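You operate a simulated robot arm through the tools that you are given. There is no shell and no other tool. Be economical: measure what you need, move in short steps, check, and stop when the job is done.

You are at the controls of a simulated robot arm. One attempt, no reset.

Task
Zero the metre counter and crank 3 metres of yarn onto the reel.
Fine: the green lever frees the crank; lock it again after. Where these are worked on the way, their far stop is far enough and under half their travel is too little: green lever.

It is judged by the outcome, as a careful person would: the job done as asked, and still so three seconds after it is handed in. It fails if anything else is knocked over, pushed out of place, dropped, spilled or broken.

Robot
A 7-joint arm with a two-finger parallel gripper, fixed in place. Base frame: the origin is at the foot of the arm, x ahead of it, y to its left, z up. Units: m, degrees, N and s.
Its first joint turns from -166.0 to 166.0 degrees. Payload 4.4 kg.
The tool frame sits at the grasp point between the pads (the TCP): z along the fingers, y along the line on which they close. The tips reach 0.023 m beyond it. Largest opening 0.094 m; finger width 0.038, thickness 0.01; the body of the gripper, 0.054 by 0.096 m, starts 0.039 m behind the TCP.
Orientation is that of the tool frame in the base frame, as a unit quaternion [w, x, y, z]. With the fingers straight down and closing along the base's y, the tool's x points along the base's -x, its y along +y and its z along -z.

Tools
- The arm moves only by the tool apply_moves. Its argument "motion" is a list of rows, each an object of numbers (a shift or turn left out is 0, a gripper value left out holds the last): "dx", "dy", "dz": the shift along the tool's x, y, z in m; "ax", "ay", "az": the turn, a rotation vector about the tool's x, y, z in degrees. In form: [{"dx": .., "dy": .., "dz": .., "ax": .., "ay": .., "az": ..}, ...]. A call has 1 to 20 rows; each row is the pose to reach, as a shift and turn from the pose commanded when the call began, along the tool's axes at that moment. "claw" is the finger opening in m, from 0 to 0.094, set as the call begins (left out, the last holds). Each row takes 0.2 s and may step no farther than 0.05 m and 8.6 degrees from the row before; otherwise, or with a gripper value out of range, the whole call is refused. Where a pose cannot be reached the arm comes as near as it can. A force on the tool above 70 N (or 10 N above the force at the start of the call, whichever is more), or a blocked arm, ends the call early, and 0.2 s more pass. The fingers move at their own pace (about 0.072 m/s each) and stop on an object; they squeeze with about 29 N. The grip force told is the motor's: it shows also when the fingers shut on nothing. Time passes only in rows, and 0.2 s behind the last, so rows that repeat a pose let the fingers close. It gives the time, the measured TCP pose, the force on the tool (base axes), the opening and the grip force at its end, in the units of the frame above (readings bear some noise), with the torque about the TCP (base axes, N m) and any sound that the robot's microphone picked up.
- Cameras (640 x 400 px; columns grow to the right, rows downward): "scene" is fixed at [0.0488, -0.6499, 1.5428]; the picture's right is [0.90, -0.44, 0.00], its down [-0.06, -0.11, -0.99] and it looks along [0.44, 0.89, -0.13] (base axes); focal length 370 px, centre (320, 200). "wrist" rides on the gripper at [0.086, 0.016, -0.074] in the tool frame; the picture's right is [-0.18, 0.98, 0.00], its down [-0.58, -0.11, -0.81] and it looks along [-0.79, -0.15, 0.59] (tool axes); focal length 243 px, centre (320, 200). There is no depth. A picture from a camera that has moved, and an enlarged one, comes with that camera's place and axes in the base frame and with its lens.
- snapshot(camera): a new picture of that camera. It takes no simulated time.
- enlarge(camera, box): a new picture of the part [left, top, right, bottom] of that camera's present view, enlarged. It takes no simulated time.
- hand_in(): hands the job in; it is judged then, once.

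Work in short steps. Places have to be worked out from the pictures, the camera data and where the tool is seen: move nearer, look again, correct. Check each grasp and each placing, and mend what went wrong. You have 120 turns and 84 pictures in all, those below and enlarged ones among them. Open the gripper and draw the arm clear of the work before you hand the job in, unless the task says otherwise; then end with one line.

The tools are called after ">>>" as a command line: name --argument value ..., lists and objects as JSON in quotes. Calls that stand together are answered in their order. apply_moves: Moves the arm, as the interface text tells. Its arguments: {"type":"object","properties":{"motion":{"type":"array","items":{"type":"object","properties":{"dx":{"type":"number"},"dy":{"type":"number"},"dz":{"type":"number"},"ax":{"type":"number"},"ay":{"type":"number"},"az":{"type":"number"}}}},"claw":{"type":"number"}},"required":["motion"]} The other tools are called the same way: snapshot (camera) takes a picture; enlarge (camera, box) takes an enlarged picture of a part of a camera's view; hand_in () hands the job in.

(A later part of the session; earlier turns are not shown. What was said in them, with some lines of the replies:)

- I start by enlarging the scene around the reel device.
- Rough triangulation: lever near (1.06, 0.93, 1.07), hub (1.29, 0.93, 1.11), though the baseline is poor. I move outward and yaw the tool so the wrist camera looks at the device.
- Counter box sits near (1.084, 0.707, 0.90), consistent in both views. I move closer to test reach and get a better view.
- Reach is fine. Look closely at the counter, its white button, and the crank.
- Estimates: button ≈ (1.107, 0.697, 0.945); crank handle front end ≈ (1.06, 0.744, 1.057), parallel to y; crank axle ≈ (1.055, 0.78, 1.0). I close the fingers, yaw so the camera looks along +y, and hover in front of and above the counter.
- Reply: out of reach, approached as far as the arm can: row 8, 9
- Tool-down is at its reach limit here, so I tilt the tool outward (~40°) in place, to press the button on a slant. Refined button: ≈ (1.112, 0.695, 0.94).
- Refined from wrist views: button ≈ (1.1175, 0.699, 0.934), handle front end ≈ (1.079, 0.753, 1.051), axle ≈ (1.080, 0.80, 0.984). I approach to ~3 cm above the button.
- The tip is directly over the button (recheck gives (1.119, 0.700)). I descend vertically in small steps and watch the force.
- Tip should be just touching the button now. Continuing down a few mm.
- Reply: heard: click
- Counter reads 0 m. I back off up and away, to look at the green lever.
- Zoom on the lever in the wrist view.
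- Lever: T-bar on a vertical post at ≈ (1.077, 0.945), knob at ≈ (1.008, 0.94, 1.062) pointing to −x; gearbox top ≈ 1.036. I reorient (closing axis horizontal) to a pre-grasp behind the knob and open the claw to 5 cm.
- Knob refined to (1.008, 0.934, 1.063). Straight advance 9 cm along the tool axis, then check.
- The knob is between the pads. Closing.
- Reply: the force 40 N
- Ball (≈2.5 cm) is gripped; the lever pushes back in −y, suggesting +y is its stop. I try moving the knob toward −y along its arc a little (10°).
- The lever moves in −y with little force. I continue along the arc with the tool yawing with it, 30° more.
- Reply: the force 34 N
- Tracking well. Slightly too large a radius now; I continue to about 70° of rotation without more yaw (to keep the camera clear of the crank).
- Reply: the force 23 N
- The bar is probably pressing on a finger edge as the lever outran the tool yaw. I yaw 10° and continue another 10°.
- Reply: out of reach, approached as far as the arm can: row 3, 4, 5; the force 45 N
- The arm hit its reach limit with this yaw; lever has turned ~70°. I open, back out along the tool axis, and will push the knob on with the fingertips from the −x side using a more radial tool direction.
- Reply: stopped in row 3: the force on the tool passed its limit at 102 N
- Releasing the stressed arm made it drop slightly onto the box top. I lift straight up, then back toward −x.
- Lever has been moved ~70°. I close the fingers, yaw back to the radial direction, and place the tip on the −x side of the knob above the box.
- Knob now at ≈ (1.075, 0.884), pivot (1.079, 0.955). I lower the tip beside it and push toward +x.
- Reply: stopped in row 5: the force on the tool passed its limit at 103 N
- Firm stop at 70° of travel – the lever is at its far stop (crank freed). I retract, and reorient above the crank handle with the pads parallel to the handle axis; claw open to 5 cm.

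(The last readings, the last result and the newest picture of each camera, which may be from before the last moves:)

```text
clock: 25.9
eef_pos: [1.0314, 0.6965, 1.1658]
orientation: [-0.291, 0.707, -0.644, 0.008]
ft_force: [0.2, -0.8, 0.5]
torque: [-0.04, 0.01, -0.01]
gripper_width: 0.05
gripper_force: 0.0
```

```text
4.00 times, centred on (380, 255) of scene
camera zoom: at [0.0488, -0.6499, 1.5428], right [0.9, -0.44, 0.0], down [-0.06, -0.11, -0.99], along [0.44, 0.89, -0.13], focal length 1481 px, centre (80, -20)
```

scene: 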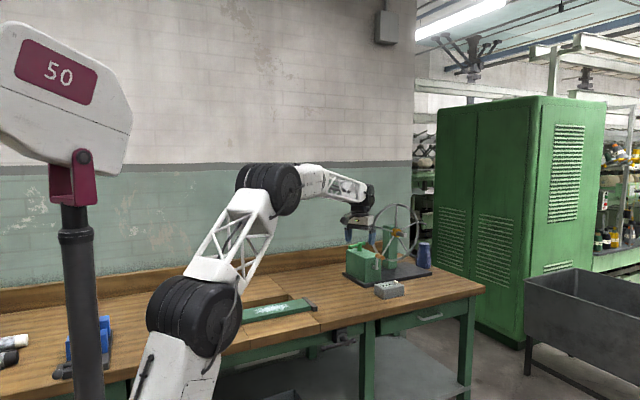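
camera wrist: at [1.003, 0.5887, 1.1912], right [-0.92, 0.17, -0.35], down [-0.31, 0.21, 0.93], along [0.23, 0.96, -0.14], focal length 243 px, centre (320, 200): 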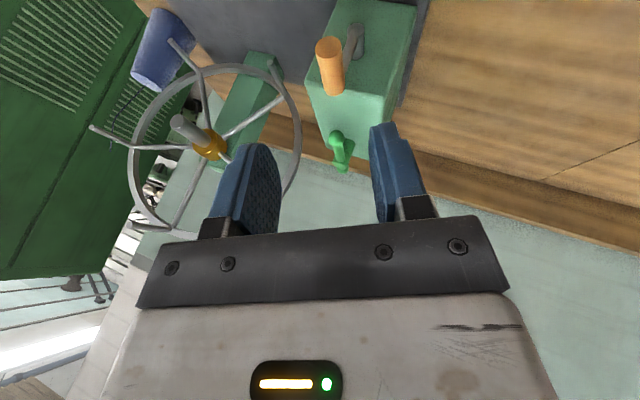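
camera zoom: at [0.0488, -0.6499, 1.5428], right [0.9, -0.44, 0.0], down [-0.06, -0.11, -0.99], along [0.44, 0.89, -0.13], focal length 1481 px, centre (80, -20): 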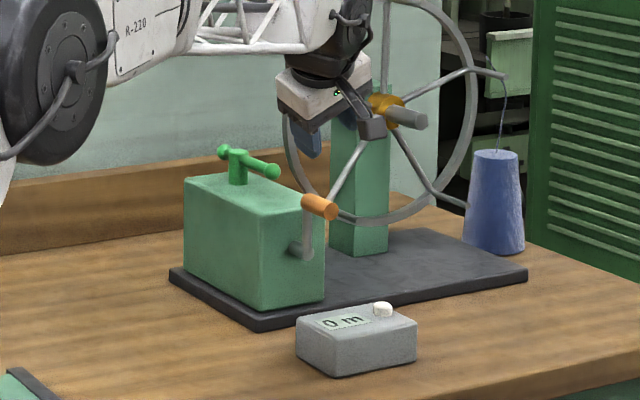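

Handle: front (1.077, 0.746, 1.053), back y≈0.80, axle ≈ (1.081, –, 0.987), radius ≈ 0.066. I align laterally and advance along the tool axis over the handle.

>>> apply_moves --motion '[{"dx": -0.0082, "dy": 0.003, "dz": 0.025}, {"dx": -0.0164, "dy": 0.0063, "dz": 0.06}, {"dx": -0.0164, "dy": 0.0063, "dz": 0.095}, {"dx": -0.0164, "dy": 0.0063, "dz": 0.1277}, {"dx": -0.0164, "dy": 0.0063, "dz": 0.1277}]'

>>> enlarge --camera "wrist" --box '[160, 40, 480, 240]'

>>> enlarge --camera "scene" --box '[350, 225, 430, 305]'

```text
clock: 27.1
eef_pos: [1.0726, 0.7648, 1.0623]
orientation: [-0.291, 0.707, -0.645, 0.008]
ft_force: [0.7, 0.0, 0.3]
torque: [0.0, -0.01, 0.01]
gripper_width: 0.0501
gripper_force: 0.1
```

```text
2.00 times, centred on (320, 140) of wrist
camera zoom: at [1.0443, 0.6561, 1.0871], right [-0.92, 0.17, -0.35], down [-0.31, 0.21, 0.93], along [0.23, 0.96, -0.14], focal length 485 px, centre (320, 320)
```

zoom: 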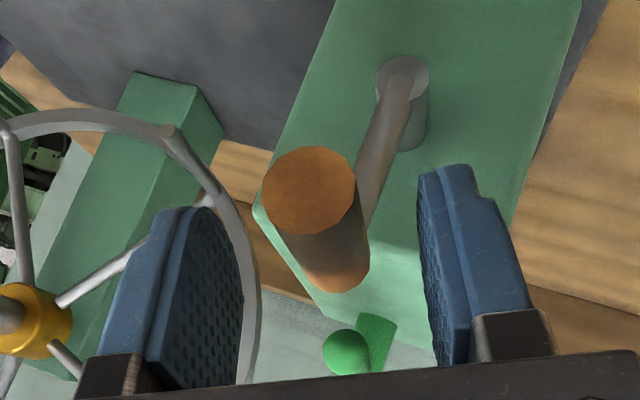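

```text
5.00 times, centred on (390, 265) of scene
camera zoom: at [0.0488, -0.6499, 1.5428], right [0.9, -0.44, 0.0], down [-0.06, -0.11, -0.99], along [0.44, 0.89, -0.13], focal length 1851 px, centre (-30, -125)
```

zoom: 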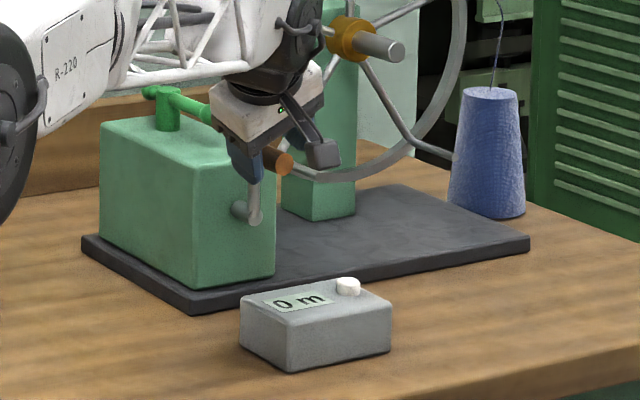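

The handle is between the pads near the tips; I advance 5 mm more and close.

>>> apply_moves --motion '[{"dz": 0.005}]'

>>> apply_moves --claw 0.0 --motion '[{"dz": 0.0}, {"dz": 0.0}, {"dz": 0.0}]'

>>> enlarge --camera "wrist" --box '[160, 40, 480, 240]'

```text
clock: 27.5
eef_pos: [1.0744, 0.7675, 1.059]
orientation: [-0.29, 0.707, -0.645, 0.008]
ft_force: [0.9, 0.0, -0.1]
torque: [0.0, 0.0, -0.01]
gripper_width: 0.05
gripper_force: 0.2
```

```text
clock: 28.3
eef_pos: [1.0738, 0.7677, 1.0595]
orientation: [-0.291, 0.707, -0.645, 0.008]
ft_force: [-0.1, 0.9, -0.2]
torque: [-0.01, -0.05, 0.04]
gripper_width: 0.021
gripper_force: 44.8
```

```text
2.00 times, centred on (320, 140) of wrist
camera zoom: at [1.0459, 0.658, 1.084], right [-0.92, 0.17, -0.35], down [-0.31, 0.21, 0.93], along [0.23, 0.96, -0.14], focal length 485 px, centre (320, 320)
```

zoom: 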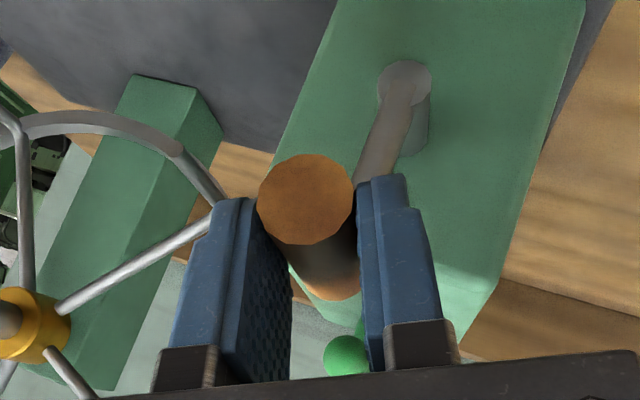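

Handle gripped (21 mm), no reaction force, crank looks free. I crank clockwise (top toward +x) about 50° and check forces and counter.

>>> apply_moves --motion '[{"dx": 0.0021, "dy": -0.0105, "dz": 0.0048, "ax": 0.9, "az": -0.4}, {"dx": 0.0049, "dy": -0.0198, "dz": 0.0112, "ax": 1.8, "az": -0.8}, {"dx": 0.0083, "dy": -0.0278, "dz": 0.0189, "ax": 2.75, "az": -1.2}, {"dx": 0.0122, "dy": -0.0342, "dz": 0.0279, "ax": 3.7, "az": -1.6}, {"dx": 0.0164, "dy": -0.0388, "dz": 0.0377, "ax": 4.6, "az": -2.0}, {"dx": 0.0164, "dy": -0.0388, "dz": 0.0377, "ax": 4.6, "az": -2.0}]'

>>> enlarge --camera "scene" --box '[350, 225, 430, 305]'

>>> enlarge --camera "wrist" --box '[160, 40, 480, 240]'

```text
clock: 29.7
eef_pos: [1.1251, 0.7691, 1.0326]
orientation: [-0.314, 0.707, -0.632, 0.037]
ft_force: [-14.7, -7.4, -0.9]
torque: [-0.04, 0.75, -0.15]
gripper_width: 0.0215
gripper_force: 45.6
stopped in row 6: the force on the tool passed its limit at 74 N (the readings are from after the stop); the commanded pose is now the measured one
```

```text
5.00 times, centred on (390, 265) of scene
camera zoom: at [0.0488, -0.6499, 1.5428], right [0.9, -0.44, 0.0], down [-0.06, -0.11, -0.99], along [0.44, 0.89, -0.13], focal length 1851 px, centre (-30, -125)
```

zoom: 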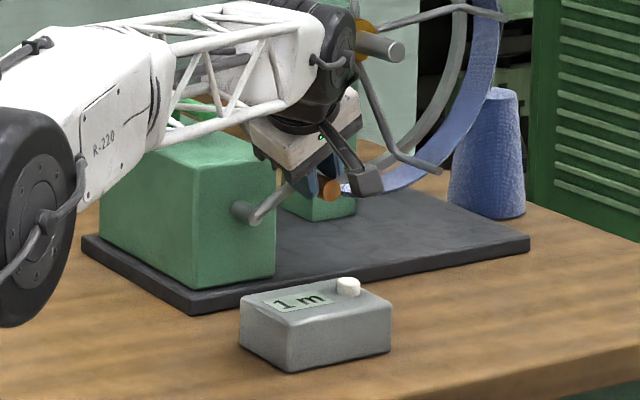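

```text
2.00 times, centred on (320, 140) of wrist
camera zoom: at [1.0949, 0.6589, 1.0555], right [-0.89, 0.17, -0.42], down [-0.38, 0.21, 0.9], along [0.24, 0.96, -0.13], focal length 485 px, centre (320, 320)
```

zoom: 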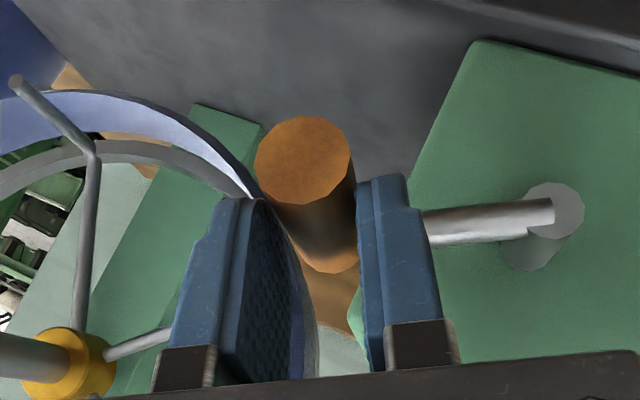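

Counter already shows 1 m after ~55°, so the rate is coarse. The handle has slid toward the fingertips because my radius was a few mm off; I open slightly to regrip deeper, checking whether the crank stays put.

>>> apply_moves --claw 0.034 --motion '[{"dz": 0.0}]'

>>> enlarge --camera "wrist" --box '[160, 40, 480, 240]'

```text
clock: 30.1
eef_pos: [1.1254, 0.7683, 1.0331]
orientation: [-0.314, 0.707, -0.632, 0.039]
ft_force: [-0.1, 0.4, 0.1]
torque: [-0.02, 0.01, -0.04]
gripper_width: 0.0343
gripper_force: 0.1
```

```text
2.00 times, centred on (320, 140) of wrist
camera zoom: at [1.0953, 0.6588, 1.0557], right [-0.89, 0.17, -0.42], down [-0.38, 0.21, 0.9], along [0.24, 0.96, -0.13], focal length 485 px, centre (320, 320)
```

zoom: 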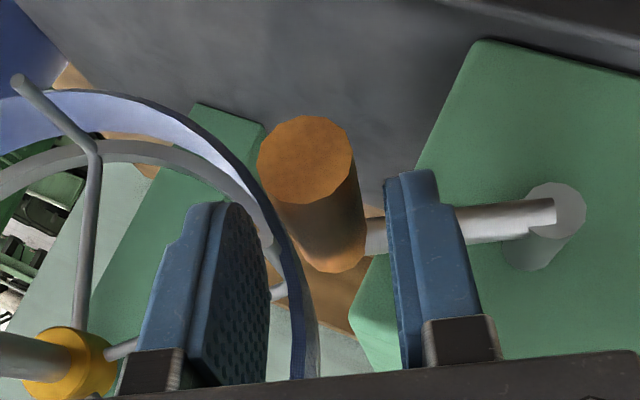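

The crank stays in place. I shift 1 cm deeper (and 8 mm toward −y to stay off the crank arm) and regrip.

>>> apply_moves --motion '[{"dx": 0.0113, "dz": 0.006}, {"dx": 0.0113, "dz": 0.006}]'

>>> apply_moves --claw 0.0 --motion '[{"dz": 0.0}, {"dz": 0.0}]'

>>> enlarge --camera "wrist" --box '[160, 40, 480, 240]'

>>> enlarge --camera "scene" --box '[350, 225, 430, 305]'

```text
clock: 30.7
eef_pos: [1.1307, 0.7601, 1.0238]
orientation: [-0.314, 0.707, -0.632, 0.037]
ft_force: [-0.1, 0.3, -0.7]
torque: [-0.01, 0.01, 0.01]
gripper_width: 0.034
gripper_force: 0.0
```

```text
clock: 31.3
eef_pos: [1.1309, 0.7592, 1.0235]
orientation: [-0.314, 0.707, -0.633, 0.038]
ft_force: [-10.3, -6.1, -7.3]
torque: [0.02, 0.13, -0.12]
gripper_width: 0.0215
gripper_force: 45.0
```

```text
2.00 times, centred on (320, 140) of wrist
camera zoom: at [1.1003, 0.6507, 1.046], right [-0.89, 0.17, -0.42], down [-0.38, 0.21, 0.9], along [0.24, 0.96, -0.13], focal length 485 px, centre (320, 320)
```

zoom: 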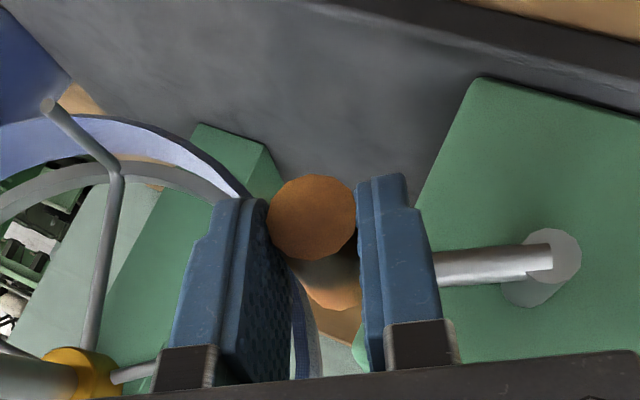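

```text
5.00 times, centred on (390, 265) of scene
camera zoom: at [0.0488, -0.6499, 1.5428], right [0.9, -0.44, 0.0], down [-0.06, -0.11, -0.99], along [0.44, 0.89, -0.13], focal length 1851 px, centre (-30, -125)
```

zoom: 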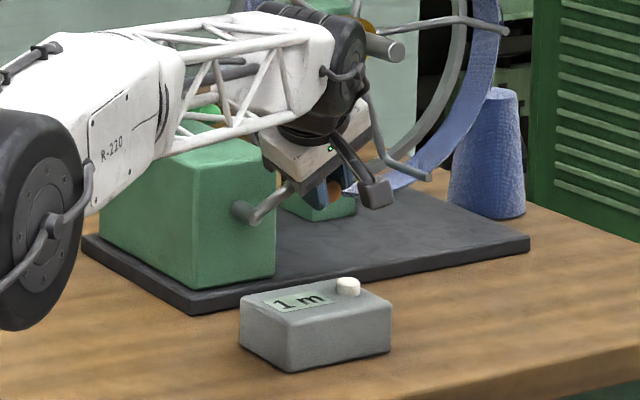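

Good deep grip. Center ≈ (1.080, 0.982), r ≈ 0.0645, now at ~60°. I crank 32° more and read the counter.

>>> apply_moves --motion '[{"dx": 0.0036, "dy": 0.0006, "dz": 0.0083}, {"dx": 0.0071, "dy": 0.0024, "dz": 0.0163}, {"dx": 0.0105, "dy": 0.0053, "dz": 0.0241}, {"dx": 0.0137, "dy": 0.0094, "dz": 0.0314}, {"dx": 0.0137, "dy": 0.0094, "dz": 0.0314}]'

>>> enlarge --camera "wrist" --box '[160, 40, 480, 240]'

>>> enlarge --camera "scene" --box '[350, 225, 430, 305]'

```text
clock: 32.5
eef_pos: [1.139, 0.7609, 0.9913]
orientation: [-0.315, 0.707, -0.632, 0.039]
ft_force: [-13.0, 23.2, 4.4]
torque: [0.54, 0.42, 0.22]
gripper_width: 0.0212
gripper_force: 45.1
```

```text
2.00 times, centred on (320, 140) of wrist
camera zoom: at [1.1089, 0.6514, 1.0134], right [-0.89, 0.17, -0.42], down [-0.39, 0.21, 0.9], along [0.24, 0.96, -0.12], focal length 485 px, centre (320, 320)
```

zoom: 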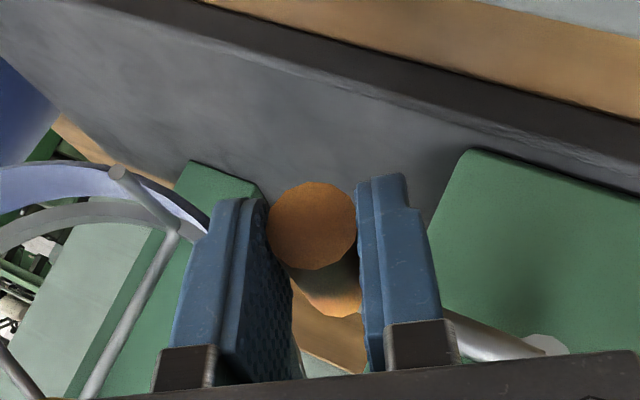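

```text
5.00 times, centred on (390, 265) of scene
camera zoom: at [0.0488, -0.6499, 1.5428], right [0.9, -0.44, 0.0], down [-0.06, -0.11, -0.99], along [0.44, 0.89, -0.13], focal length 1851 px, centre (-30, -125)
```

zoom: 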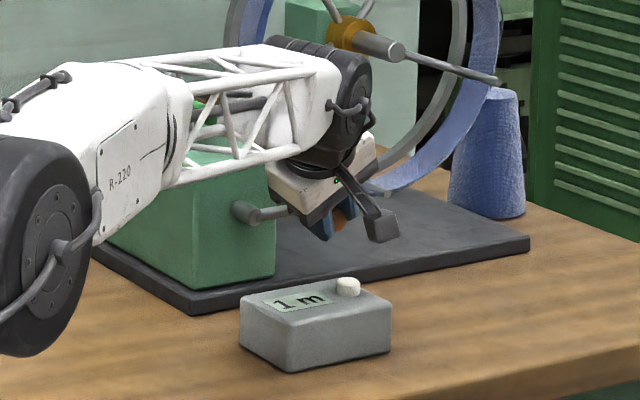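

Still 1 m at ~90°. Continue 32° more while reducing the x-tilt toward the bottom.

>>> apply_moves --motion '[{"dx": 0.003, "dy": 0.0046, "dz": 0.007, "ax": -1.7, "az": 0.74}, {"dx": 0.0057, "dy": 0.0102, "dz": 0.013, "ax": -3.4, "az": 1.48}, {"dx": 0.008, "dy": 0.0166, "dz": 0.0183, "ax": -5.1, "az": 2.22}, {"dx": 0.0099, "dy": 0.0238, "dz": 0.0227, "ax": -6.8, "az": 2.96}, {"dx": 0.0099, "dy": 0.0238, "dz": 0.0227, "ax": -6.8, "az": 2.96}]'

>>> enlarge --camera "scene" --box '[350, 225, 430, 305]'

>>> enlarge --camera "wrist" --box '[160, 40, 480, 240]'

```text
clock: 33.7
eef_pos: [1.1318, 0.7584, 0.9557]
orientation: [-0.272, 0.708, -0.652, -0.008]
ft_force: [10.4, 9.3, -1.4]
torque: [0.02, 0.2, -0.08]
gripper_width: 0.0215
gripper_force: 44.7
```

```text
5.00 times, centred on (390, 265) of scene
camera zoom: at [0.0488, -0.6499, 1.5428], right [0.9, -0.44, 0.0], down [-0.06, -0.11, -0.99], along [0.44, 0.89, -0.13], focal length 1851 px, centre (-30, -125)
```

zoom: 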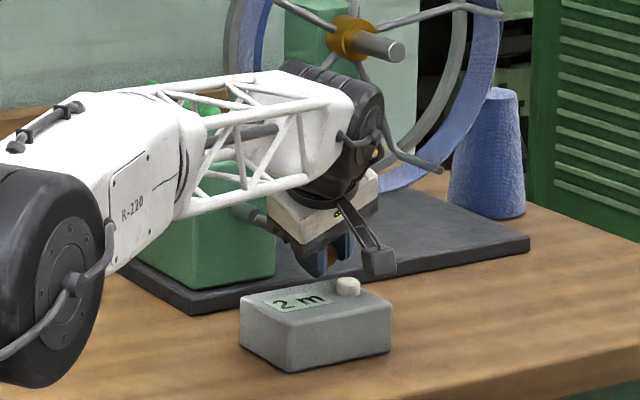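

```text
2.00 times, centred on (320, 140) of wrist
camera zoom: at [1.1048, 0.6494, 0.9816], right [-0.94, 0.17, -0.3], down [-0.26, 0.22, 0.94], along [0.22, 0.96, -0.16], focal length 485 px, centre (320, 320)
```

zoom: 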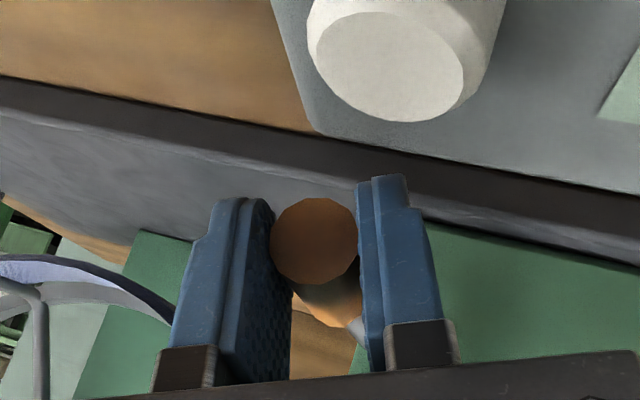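

Counter shows 2 m at ~121°. I look at the wheel to gauge how far it has really turned (yarn wound around rim).

>>> enlarge --camera "scene" --box '[350, 190, 440, 290]'

```text
4.00 times, centred on (395, 240) of scene
camera zoom: at [0.0488, -0.6499, 1.5428], right [0.9, -0.44, 0.0], down [-0.06, -0.11, -0.99], along [0.44, 0.89, -0.13], focal length 1481 px, centre (20, 40)
```

zoom: 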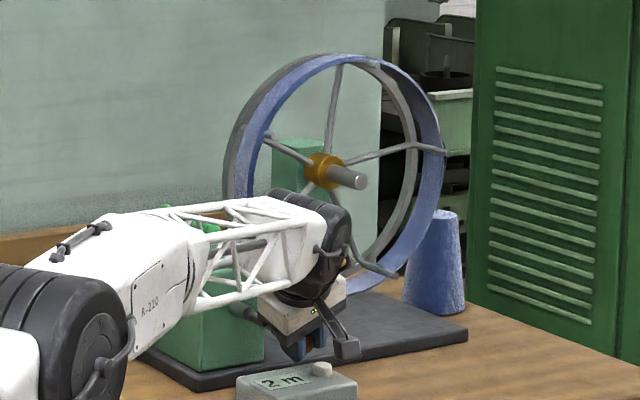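

Wheel-spoke angles fit a 6:1 ratio (1 m per wheel turn, i.e. 60° of crank per metre), but another ratio isn't excluded. I crank only 15° more to discriminate.

>>> apply_moves --motion '[{"dx": 0.0018, "dy": 0.0067, "dz": 0.0041, "ax": -1.83, "az": 0.8}, {"dx": 0.0033, "dy": 0.0138, "dz": 0.0075, "ax": -3.67, "az": 1.6}, {"dx": 0.0033, "dy": 0.0138, "dz": 0.0075, "ax": -3.67, "az": 1.6}]'

>>> enlarge --camera "scene" --box '[350, 225, 430, 305]'

>>> enlarge --camera "wrist" --box '[160, 40, 480, 240]'

```text
clock: 34.4
eef_pos: [1.1219, 0.7589, 0.9447]
orientation: [-0.255, 0.705, -0.661, -0.031]
ft_force: [29.2, 18.6, -6.1]
torque: [-0.05, 0.21, -0.75]
gripper_width: 0.0215
gripper_force: 44.9
stopped in row 3: the force on the tool passed its limit at 77 N (the readings are from after the stop); the commanded pose is now the measured one
```

```text
5.00 times, centred on (390, 265) of scene
camera zoom: at [0.0488, -0.6499, 1.5428], right [0.9, -0.44, 0.0], down [-0.06, -0.11, -0.99], along [0.44, 0.89, -0.13], focal length 1851 px, centre (-30, -125)
```

zoom: 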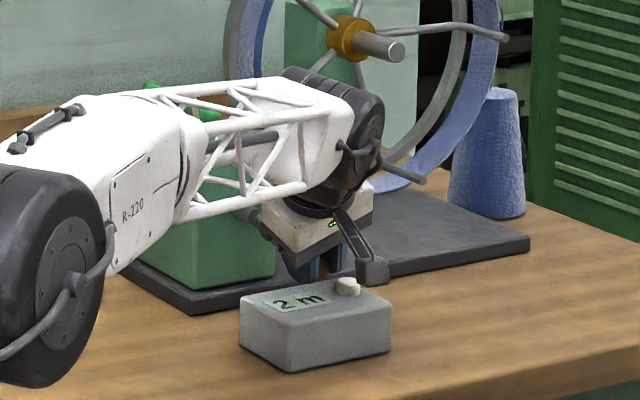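

```text
2.00 times, centred on (320, 140) of wrist
camera zoom: at [1.097, 0.6491, 0.9726], right [-0.96, 0.17, -0.24], down [-0.21, 0.21, 0.96], along [0.21, 0.96, -0.17], focal length 485 px, centre (320, 320)
```

zoom: 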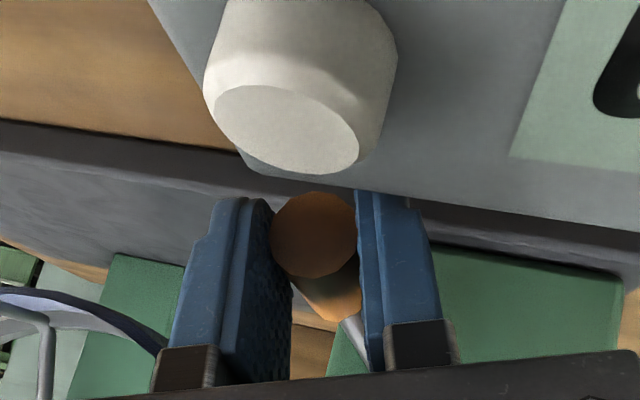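

Ratio confirmed: spokes advanced consistent with 6:1 (currently ≈134°, 2.2 m). Better circle fit: center (1.0766, 0.9826), r 0.066; so 3 m is at the bottom (180°). I continue 20° on the corrected circle.

>>> apply_moves --motion '[{"dx": 0.0014, "dy": 0.0073, "dz": 0.0031, "ax": -0.92, "az": 0.4}, {"dx": 0.0024, "dy": 0.015, "dz": 0.0054, "ax": -1.83, "az": 0.8}, {"dx": 0.0029, "dy": 0.0217, "dz": 0.0067, "ax": -2.75, "az": 1.2}]'

>>> enlarge --camera "scene" --box '[350, 225, 430, 305]'

>>> enlarge --camera "wrist" --box '[160, 40, 480, 240]'

```text
clock: 34.7
eef_pos: [1.1221, 0.7576, 0.9448]
orientation: [-0.254, 0.706, -0.661, -0.031]
ft_force: [35.0, 23.4, -7.5]
torque: [0.01, 0.22, -0.8]
gripper_width: 0.0211
gripper_force: 45.2
stopped in row 1: the force on the tool passed its limit at 97 N (the readings are from after the stop); the commanded pose is now the measured one
```

```text
5.00 times, centred on (390, 265) of scene
camera zoom: at [0.0488, -0.6499, 1.5428], right [0.9, -0.44, 0.0], down [-0.06, -0.11, -0.99], along [0.44, 0.89, -0.13], focal length 1851 px, centre (-30, -125)
```

zoom: 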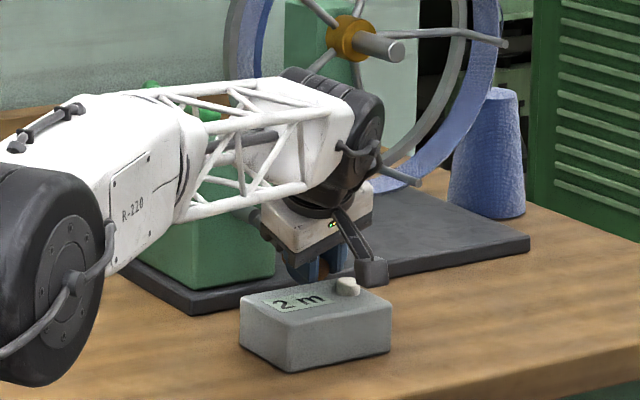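

```text
2.00 times, centred on (320, 140) of wrist
camera zoom: at [1.0964, 0.6491, 0.9722], right [-0.95, 0.17, -0.24], down [-0.21, 0.21, 0.96], along [0.21, 0.96, -0.17], focal length 485 px, centre (320, 320)
```

zoom: 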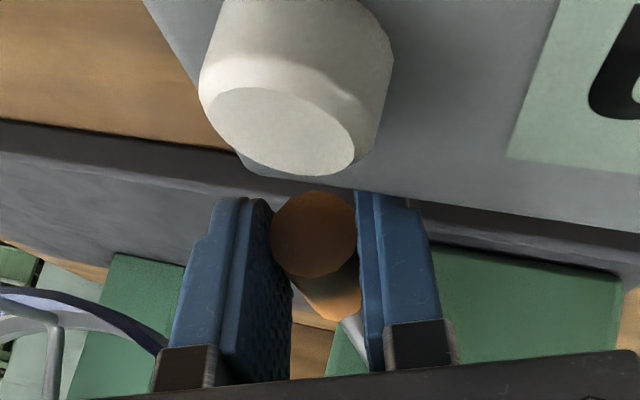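

The −x fingertip is evidently catching the back edge of the counter box (edge ≈ y 0.75), so gripping cannot pass the bottom here. I release minimally, withdraw, and will push the handle the rest with closed fingers from its +x side, further in +y.

>>> apply_moves --claw 0.027 --motion '[{"dz": 0.0}, {"dx": -0.002, "dz": -0.0046}, {"dx": -0.006, "dz": -0.0138}, {"dx": -0.016, "dz": -0.0367}, {"dx": -0.03, "dz": -0.0688}, {"dx": -0.03, "dz": -0.0688}]'

>>> snapshot --camera "wrist"

>>> enlarge --camera "scene" --box '[350, 225, 430, 305]'

```text
clock: 36.1
eef_pos: [1.0978, 0.7575, 1.0161]
orientation: [-0.254, 0.706, -0.661, -0.031]
ft_force: [0.0, -0.9, -0.1]
torque: [0.03, 0.0, -0.01]
gripper_width: 0.0272
gripper_force: 0.0
```

```text
24 pictures are left
camera wrist: at [1.0729, 0.6481, 1.0439], right [-0.96, 0.17, -0.24], down [-0.2, 0.21, 0.96], along [0.21, 0.96, -0.17], focal length 243 px, centre (320, 200)
```

wrist: 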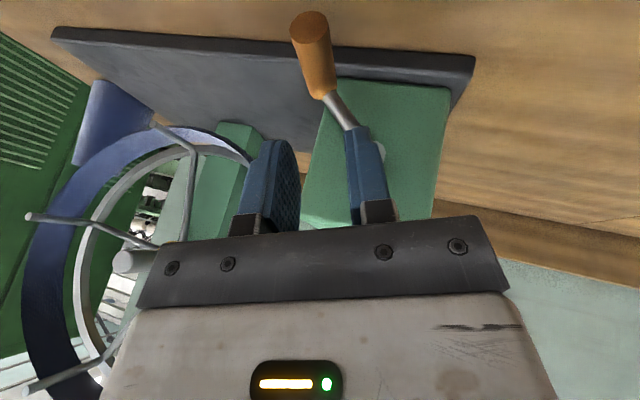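

```text
5.00 times, centred on (390, 265) of scene
camera zoom: at [0.0488, -0.6499, 1.5428], right [0.9, -0.44, 0.0], down [-0.06, -0.11, -0.99], along [0.44, 0.89, -0.13], focal length 1851 px, centre (-30, -125)
```

zoom: 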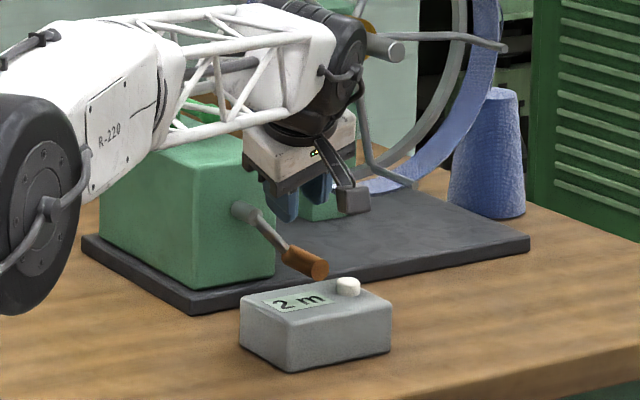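

Crank stayed (2 m, ~134°). I close the fingers, tilt to ψ≈30°, shift +y, and go down on the +x side of the handle.

>>> apply_moves --claw 0.0 --motion '[{"dx": -0.003, "dy": -0.007, "dz": 0.006, "ax": 5.2, "az": -2.28}, {"dx": -0.0061, "dy": -0.0141, "dz": 0.0125, "ax": 10.45, "az": -4.56}, {"dx": 0.005, "dy": -0.02, "dz": 0.04, "ax": 10.45, "az": -4.56}, {"dx": 0.0174, "dy": -0.026, "dz": 0.0664, "ax": 10.45, "az": -4.56}, {"dx": 0.0174, "dy": -0.026, "dz": 0.0664, "ax": 10.45, "az": -4.56}]'

>>> enlarge --camera "wrist" --box '[160, 40, 480, 240]'

```text
clock: 37.3
eef_pos: [1.146, 0.7681, 0.9607]
orientation: [-0.318, 0.706, -0.632, 0.039]
ft_force: [-0.1, -0.4, -0.3]
torque: [-0.03, -0.04, 0.03]
gripper_width: 0.0
gripper_force: 28.9
```

```text
2.00 times, centred on (320, 140) of wrist
camera zoom: at [1.1149, 0.6602, 0.9816], right [-0.89, 0.17, -0.43], down [-0.39, 0.21, 0.9], along [0.24, 0.96, -0.12], focal length 485 px, centre (320, 320)
```

zoom: 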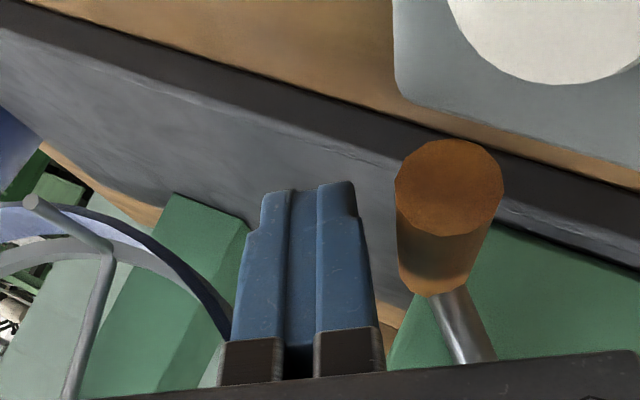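

Good placement: 1 cm gap to the handle. I push it along the arc to about 160° and read the counter.

>>> apply_moves --motion '[{"dx": 0.0002, "dy": 0.0085, "dz": 0.0005, "ax": -0.9, "az": 0.4}, {"dx": 0.0004, "dy": 0.0169, "dz": 0.0009, "ax": -1.83, "az": 0.8}, {"dx": 0.0009, "dy": 0.0223, "dz": 0.0021, "ax": -3.7, "az": 1.6}, {"dx": 0.0014, "dy": 0.0277, "dz": 0.0033, "ax": -5.5, "az": 2.4}, {"dx": 0.0015, "dy": 0.0331, "dz": 0.0035, "ax": -7.3, "az": 3.2}, {"dx": 0.0016, "dy": 0.0385, "dz": 0.0037, "ax": -9.17, "az": 4.0}]'

>>> enlarge --camera "scene" --box '[350, 225, 430, 305]'

>>> enlarge --camera "wrist" --box '[160, 40, 480, 240]'

```text
clock: 38.7
eef_pos: [1.1135, 0.7688, 0.937]
orientation: [-0.262, 0.707, -0.657, -0.023]
ft_force: [0.7, -0.4, 1.7]
torque: [-0.04, 0.02, -0.01]
gripper_width: 0.0
gripper_force: 29.1
```

```text
5.00 times, centred on (390, 265) of scene
camera zoom: at [0.0488, -0.6499, 1.5428], right [0.9, -0.44, 0.0], down [-0.06, -0.11, -0.99], along [0.44, 0.89, -0.13], focal length 1851 px, centre (-30, -125)
```

zoom: 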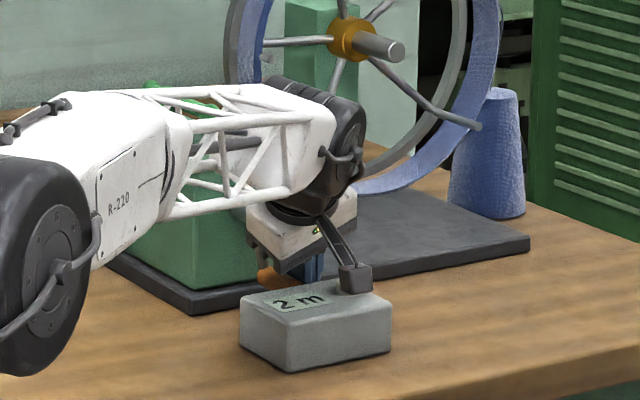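

```text
2.00 times, centred on (320, 140) of wrist
camera zoom: at [1.087, 0.6591, 0.9644], right [-0.95, 0.17, -0.27], down [-0.23, 0.21, 0.95], along [0.22, 0.96, -0.16], focal length 485 px, centre (320, 320)
```

zoom: 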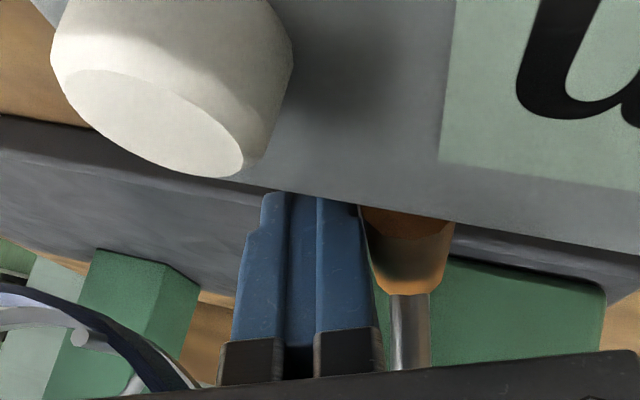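

Spokes give ≈165° (2.75 m) while the display shows 2, so the display truncates; I must pass 180° slightly. Pushing another ~15°.

>>> apply_moves --motion '[{"dx": 0.0002, "dy": 0.0042, "dz": 0.0004, "ax": -1.83, "az": 0.8}, {"dx": 0.0003, "dy": 0.0084, "dz": 0.0007, "ax": -3.67, "az": 1.6}, {"dx": 0.0002, "dy": 0.0127, "dz": 0.0005, "ax": -5.5, "az": 2.4}, {"dx": 0.0001, "dy": 0.0169, "dz": 0.0002, "ax": -7.3, "az": 3.2}]'

>>> enlarge --camera "scene" --box '[350, 225, 430, 305]'

```text
clock: 39.7
eef_pos: [1.0957, 0.7681, 0.9323]
orientation: [-0.216, 0.702, -0.674, -0.072]
ft_force: [0.1, -0.8, 0.2]
torque: [-0.01, 0.01, 0.02]
gripper_width: 0.0
gripper_force: 29.5
```

```text
5.00 times, centred on (390, 265) of scene
camera zoom: at [0.0488, -0.6499, 1.5428], right [0.9, -0.44, 0.0], down [-0.06, -0.11, -0.99], along [0.44, 0.89, -0.13], focal length 1851 px, centre (-30, -125)
```

zoom: 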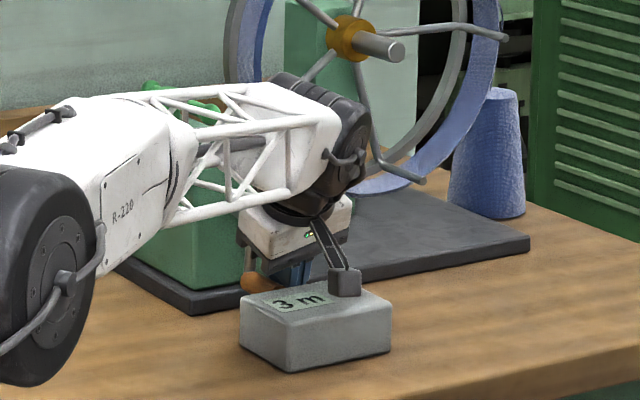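

3 m shown (spokes ≈ 183°, 3.05 m). I ease off the handle and withdraw upward without touching the crank or the reset button.

>>> apply_moves --motion '[{"dx": 0.004, "dy": -0.0039, "dz": -0.0008}, {"dx": 0.0056, "dy": -0.009, "dz": -0.0171}, {"dx": -0.0063, "dy": -0.0162, "dz": -0.0492}, {"dx": -0.0078, "dy": -0.0186, "dz": -0.0925}, {"dx": -0.0068, "dy": -0.0075, "dz": -0.14}, {"dx": -0.0249, "dy": 0.0137, "dz": -0.1815}, {"dx": -0.0249, "dy": 0.0137, "dz": -0.1815}]'

>>> enlarge --camera "scene" --box '[330, 205, 430, 305]'

>>> snapshot --camera "wrist"

```text
clock: 41.3
eef_pos: [1.0478, 0.7176, 1.1067]
orientation: [-0.216, 0.704, -0.673, -0.071]
ft_force: [0.7, -0.5, 0.1]
torque: [0.01, 0.02, 0.03]
gripper_width: 0.0001
gripper_force: 29.0
```

```text
4.00 times, centred on (380, 255) of scene
camera zoom: at [0.0488, -0.6499, 1.5428], right [0.9, -0.44, 0.0], down [-0.06, -0.11, -0.99], along [0.44, 0.89, -0.13], focal length 1481 px, centre (80, -20)
```

zoom: 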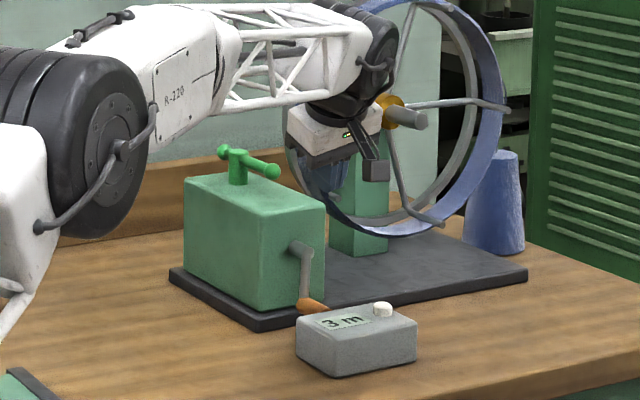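

```text
17 pictures are left
camera wrist: at [1.0253, 0.6091, 1.137], right [-0.98, 0.17, -0.13], down [-0.09, 0.21, 0.97], along [0.19, 0.96, -0.19], focal length 243 px, centre (320, 200)
```

wrist: 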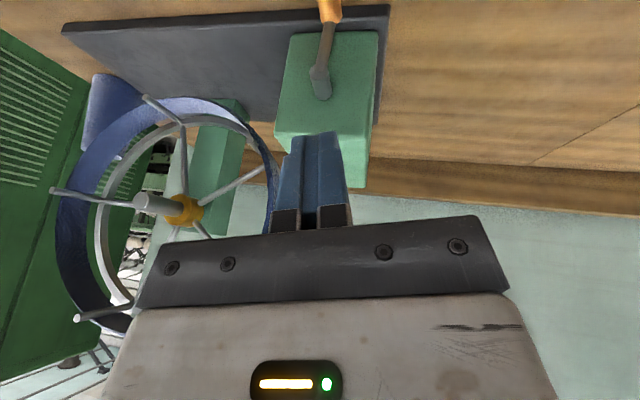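

Counter holds at 3 m, everything in place. Now relock: I reorient to a pre-grasp in front of the lever knob (≈(1.073, 0.882, 1.063)), with a flatter tool for reach.

>>> apply_moves --claw 0.05 --motion '[{"dx": -0.027, "dy": -0.001, "dz": -0.005, "ax": 0.96, "ay": -4.2, "az": 6.75}, {"dx": -0.054, "dy": -0.002, "dz": -0.005, "ax": 1.92, "ay": -8.45, "az": 13.5}, {"dx": -0.082, "dy": -0.003, "dz": -0.002, "ax": 2.9, "ay": -12.7, "az": 20.2}, {"dx": -0.109, "dy": -0.004, "dz": 0.003, "ax": 3.85, "ay": -16.9, "az": 27.0}, {"dx": -0.109, "dy": -0.004, "dz": 0.003, "ax": 3.85, "ay": -16.9, "az": 27.0}]'

>>> snapshot --camera "wrist"

```text
clock: 42.5
eef_pos: [1.0429, 0.82, 1.1434]
orientation: [0.312, -0.501, 0.782, 0.199]
ft_force: [0.6, 0.2, -1.1]
torque: [-0.03, 0.01, -0.03]
gripper_width: 0.0501
gripper_force: 0.1
```

```text
16 pictures are left
camera wrist: at [0.9817, 0.7244, 1.1379], right [-0.84, 0.53, 0.13], down [0.04, -0.17, 0.99], along [0.55, 0.83, 0.12], focal length 243 px, centre (320, 200)
```

wrist: 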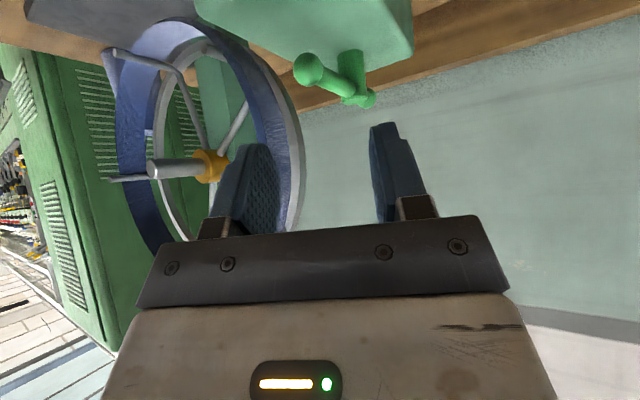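

Knob at ≈ (1.079, 0.884). Advance to straddle it and close.

>>> apply_moves --motion '[{"dx": -0.0065, "dy": -0.0049, "dz": 0.03}, {"dx": -0.0065, "dy": -0.0049, "dz": 0.065}, {"dx": -0.0065, "dy": -0.0049, "dz": 0.096}, {"dx": -0.0065, "dy": -0.0049, "dz": 0.096}]'

>>> enlarge --camera "wrist" --box '[160, 40, 480, 240]'

```text
clock: 43.5
eef_pos: [1.0772, 0.8819, 1.0757]
orientation: [0.311, -0.501, 0.783, 0.198]
ft_force: [-0.3, -0.6, 0.0]
torque: [0.04, -0.01, 0.0]
gripper_width: 0.0501
gripper_force: 0.1
```

```text
2.00 times, centred on (320, 140) of wrist
camera zoom: at [1.0154, 0.7849, 1.0708], right [-0.84, 0.53, 0.13], down [0.04, -0.16, 0.99], along [0.55, 0.83, 0.12], focal length 485 px, centre (320, 320)
```

zoom: 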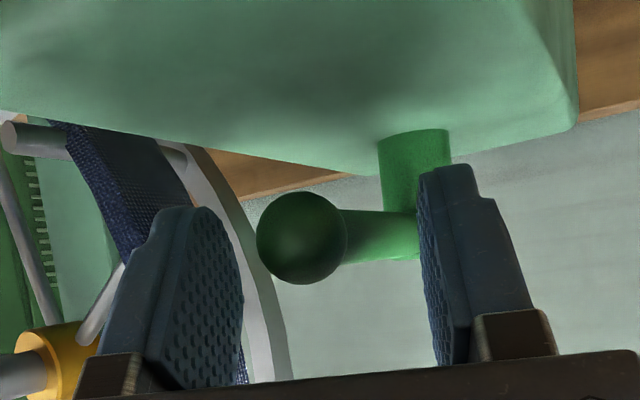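

The bar is skewed to the pads, so rather than gripping I narrow the cage to 36 mm and push the knob back with the +x finger along its arc.

>>> apply_moves --claw 0.036 --motion '[{"dx": 0.0012, "dy": 0.011, "dz": -0.0012}, {"dx": 0.0025, "dy": 0.0215, "dz": -0.0025}, {"dx": 0.0034, "dy": 0.034, "dz": -0.0034}, {"dx": 0.0024, "dy": 0.0466, "dz": -0.0024, "ax": 3.44, "az": 3.63}, {"dx": -0.0003, "dy": 0.0585, "dz": 0.0001, "ax": 6.87, "az": 7.25}, {"dx": -0.0003, "dy": 0.0585, "dz": 0.0001, "ax": 6.87, "az": 7.25}]'

>>> enlarge --camera "wrist" --box '[160, 40, 480, 240]'

```text
clock: 44.9
eef_pos: [1.0219, 0.9071, 1.0763]
orientation: [0.329, -0.43, 0.823, 0.17]
ft_force: [0.5, 0.7, 0.9]
torque: [-0.03, 0.02, 0.04]
gripper_width: 0.0361
gripper_force: 0.4
```

```text
2.00 times, centred on (320, 140) of wrist
camera zoom: at [0.9446, 0.8231, 1.0719], right [-0.73, 0.67, 0.12], down [0.01, -0.17, 0.99], along [0.68, 0.72, 0.12], focal length 485 px, centre (320, 320)
```

zoom: 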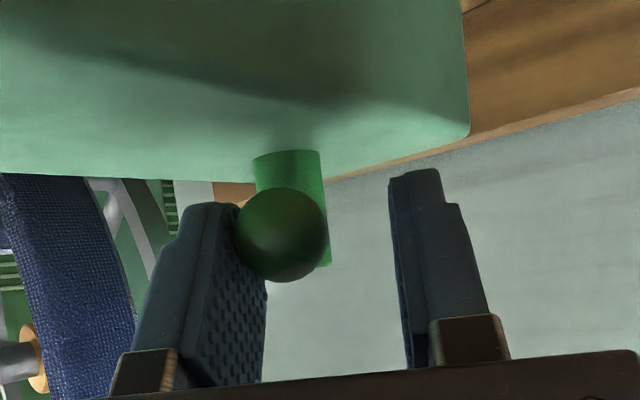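

Lever follows well. I finish the arc to the original stop and press slightly beyond.

>>> apply_moves --motion '[{"dx": -0.0028, "dy": 0.0122, "dz": 0.0026, "ax": 4.81, "az": 5.07}, {"dx": -0.0071, "dy": 0.0234, "dz": 0.0066, "ax": 9.63, "az": 10.14}, {"dx": -0.0115, "dy": 0.0317, "dz": 0.0108, "ax": 13.76, "az": 14.5}, {"dx": -0.0138, "dy": 0.0356, "dz": 0.0129, "ax": 13.76, "az": 14.5}, {"dx": -0.0172, "dy": 0.0396, "dz": 0.0161, "ax": 13.76, "az": 14.5}]'

>>> enlarge --camera "wrist" --box '[160, 40, 480, 240]'

```text
clock: 46.1
eef_pos: [1.0074, 0.9449, 1.0786]
orientation: [0.353, -0.28, 0.886, 0.112]
ft_force: [2.7, -38.0, 3.3]
torque: [-0.63, 0.2, -1.13]
gripper_width: 0.0498
gripper_force: 15.7
```

```text
2.00 times, centred on (320, 140) of wrist
camera zoom: at [0.9045, 0.8933, 1.0739], right [-0.46, 0.88, 0.12], down [-0.05, -0.16, 0.99], along [0.89, 0.44, 0.12], focal length 485 px, centre (320, 320)
```

zoom: 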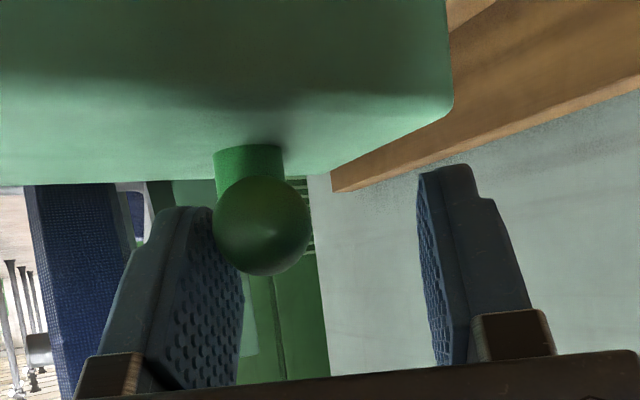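

At the stop (38 N reaction, fingers being pushed open). I relax, retract along the tool axis, and check the lever and counter.

>>> apply_moves --claw 0.06 --motion '[{"dy": -0.008}, {"dy": -0.008, "dz": -0.03}, {"dy": -0.008, "dz": -0.07}, {"dy": -0.008, "dz": -0.11}, {"dy": -0.008, "dz": -0.15}, {"dy": -0.008, "dz": -0.15}]'

>>> enlarge --camera "scene" --box '[340, 235, 400, 275]'

>>> enlarge --camera "scene" --box '[330, 190, 450, 305]'

```text
clock: 47.5
eef_pos: [0.9218, 0.8847, 1.1891]
orientation: [0.353, -0.282, 0.885, 0.112]
ft_force: [-0.3, 0.7, 0.4]
torque: [0.02, 0.01, -0.03]
gripper_width: 0.0598
gripper_force: 0.1
```

```text
10.00 times, centred on (370, 255) of scene
camera zoom: at [0.0488, -0.6499, 1.5428], right [0.9, -0.44, 0.0], down [-0.06, -0.11, -0.99], along [0.44, 0.89, -0.13], focal length 3702 px, centre (-180, -350)
```

zoom: 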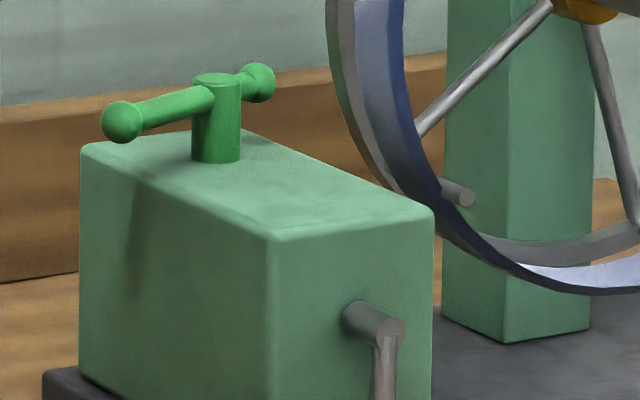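

```text
3.48 times, centred on (390, 248) of scene
camera zoom: at [0.0488, -0.6499, 1.5428], right [0.9, -0.44, 0.0], down [-0.06, -0.11, -0.99], along [0.44, 0.89, -0.13], focal length 1288 px, centre (76, 35)
```

zoom: 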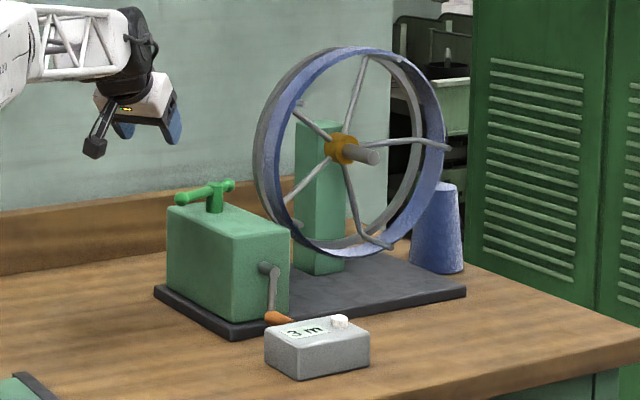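

The lever is back exactly in its original locked position, the counter reads 3 m, the gripper is open, and the arm is clear. Handing in.

>>> hand_in

```text
The job is handed in.
```

I zeroed the metre counter, freed the crank, cranked on 3 m (the display reads 3 m, about 3.05 m by the wheel position) and locked the green lever again. On the way, fingers or arm bumped the gearbox top, the counter box and the lever stop (forces up to 103 N), but the pictures show nothing moved or knocked over.
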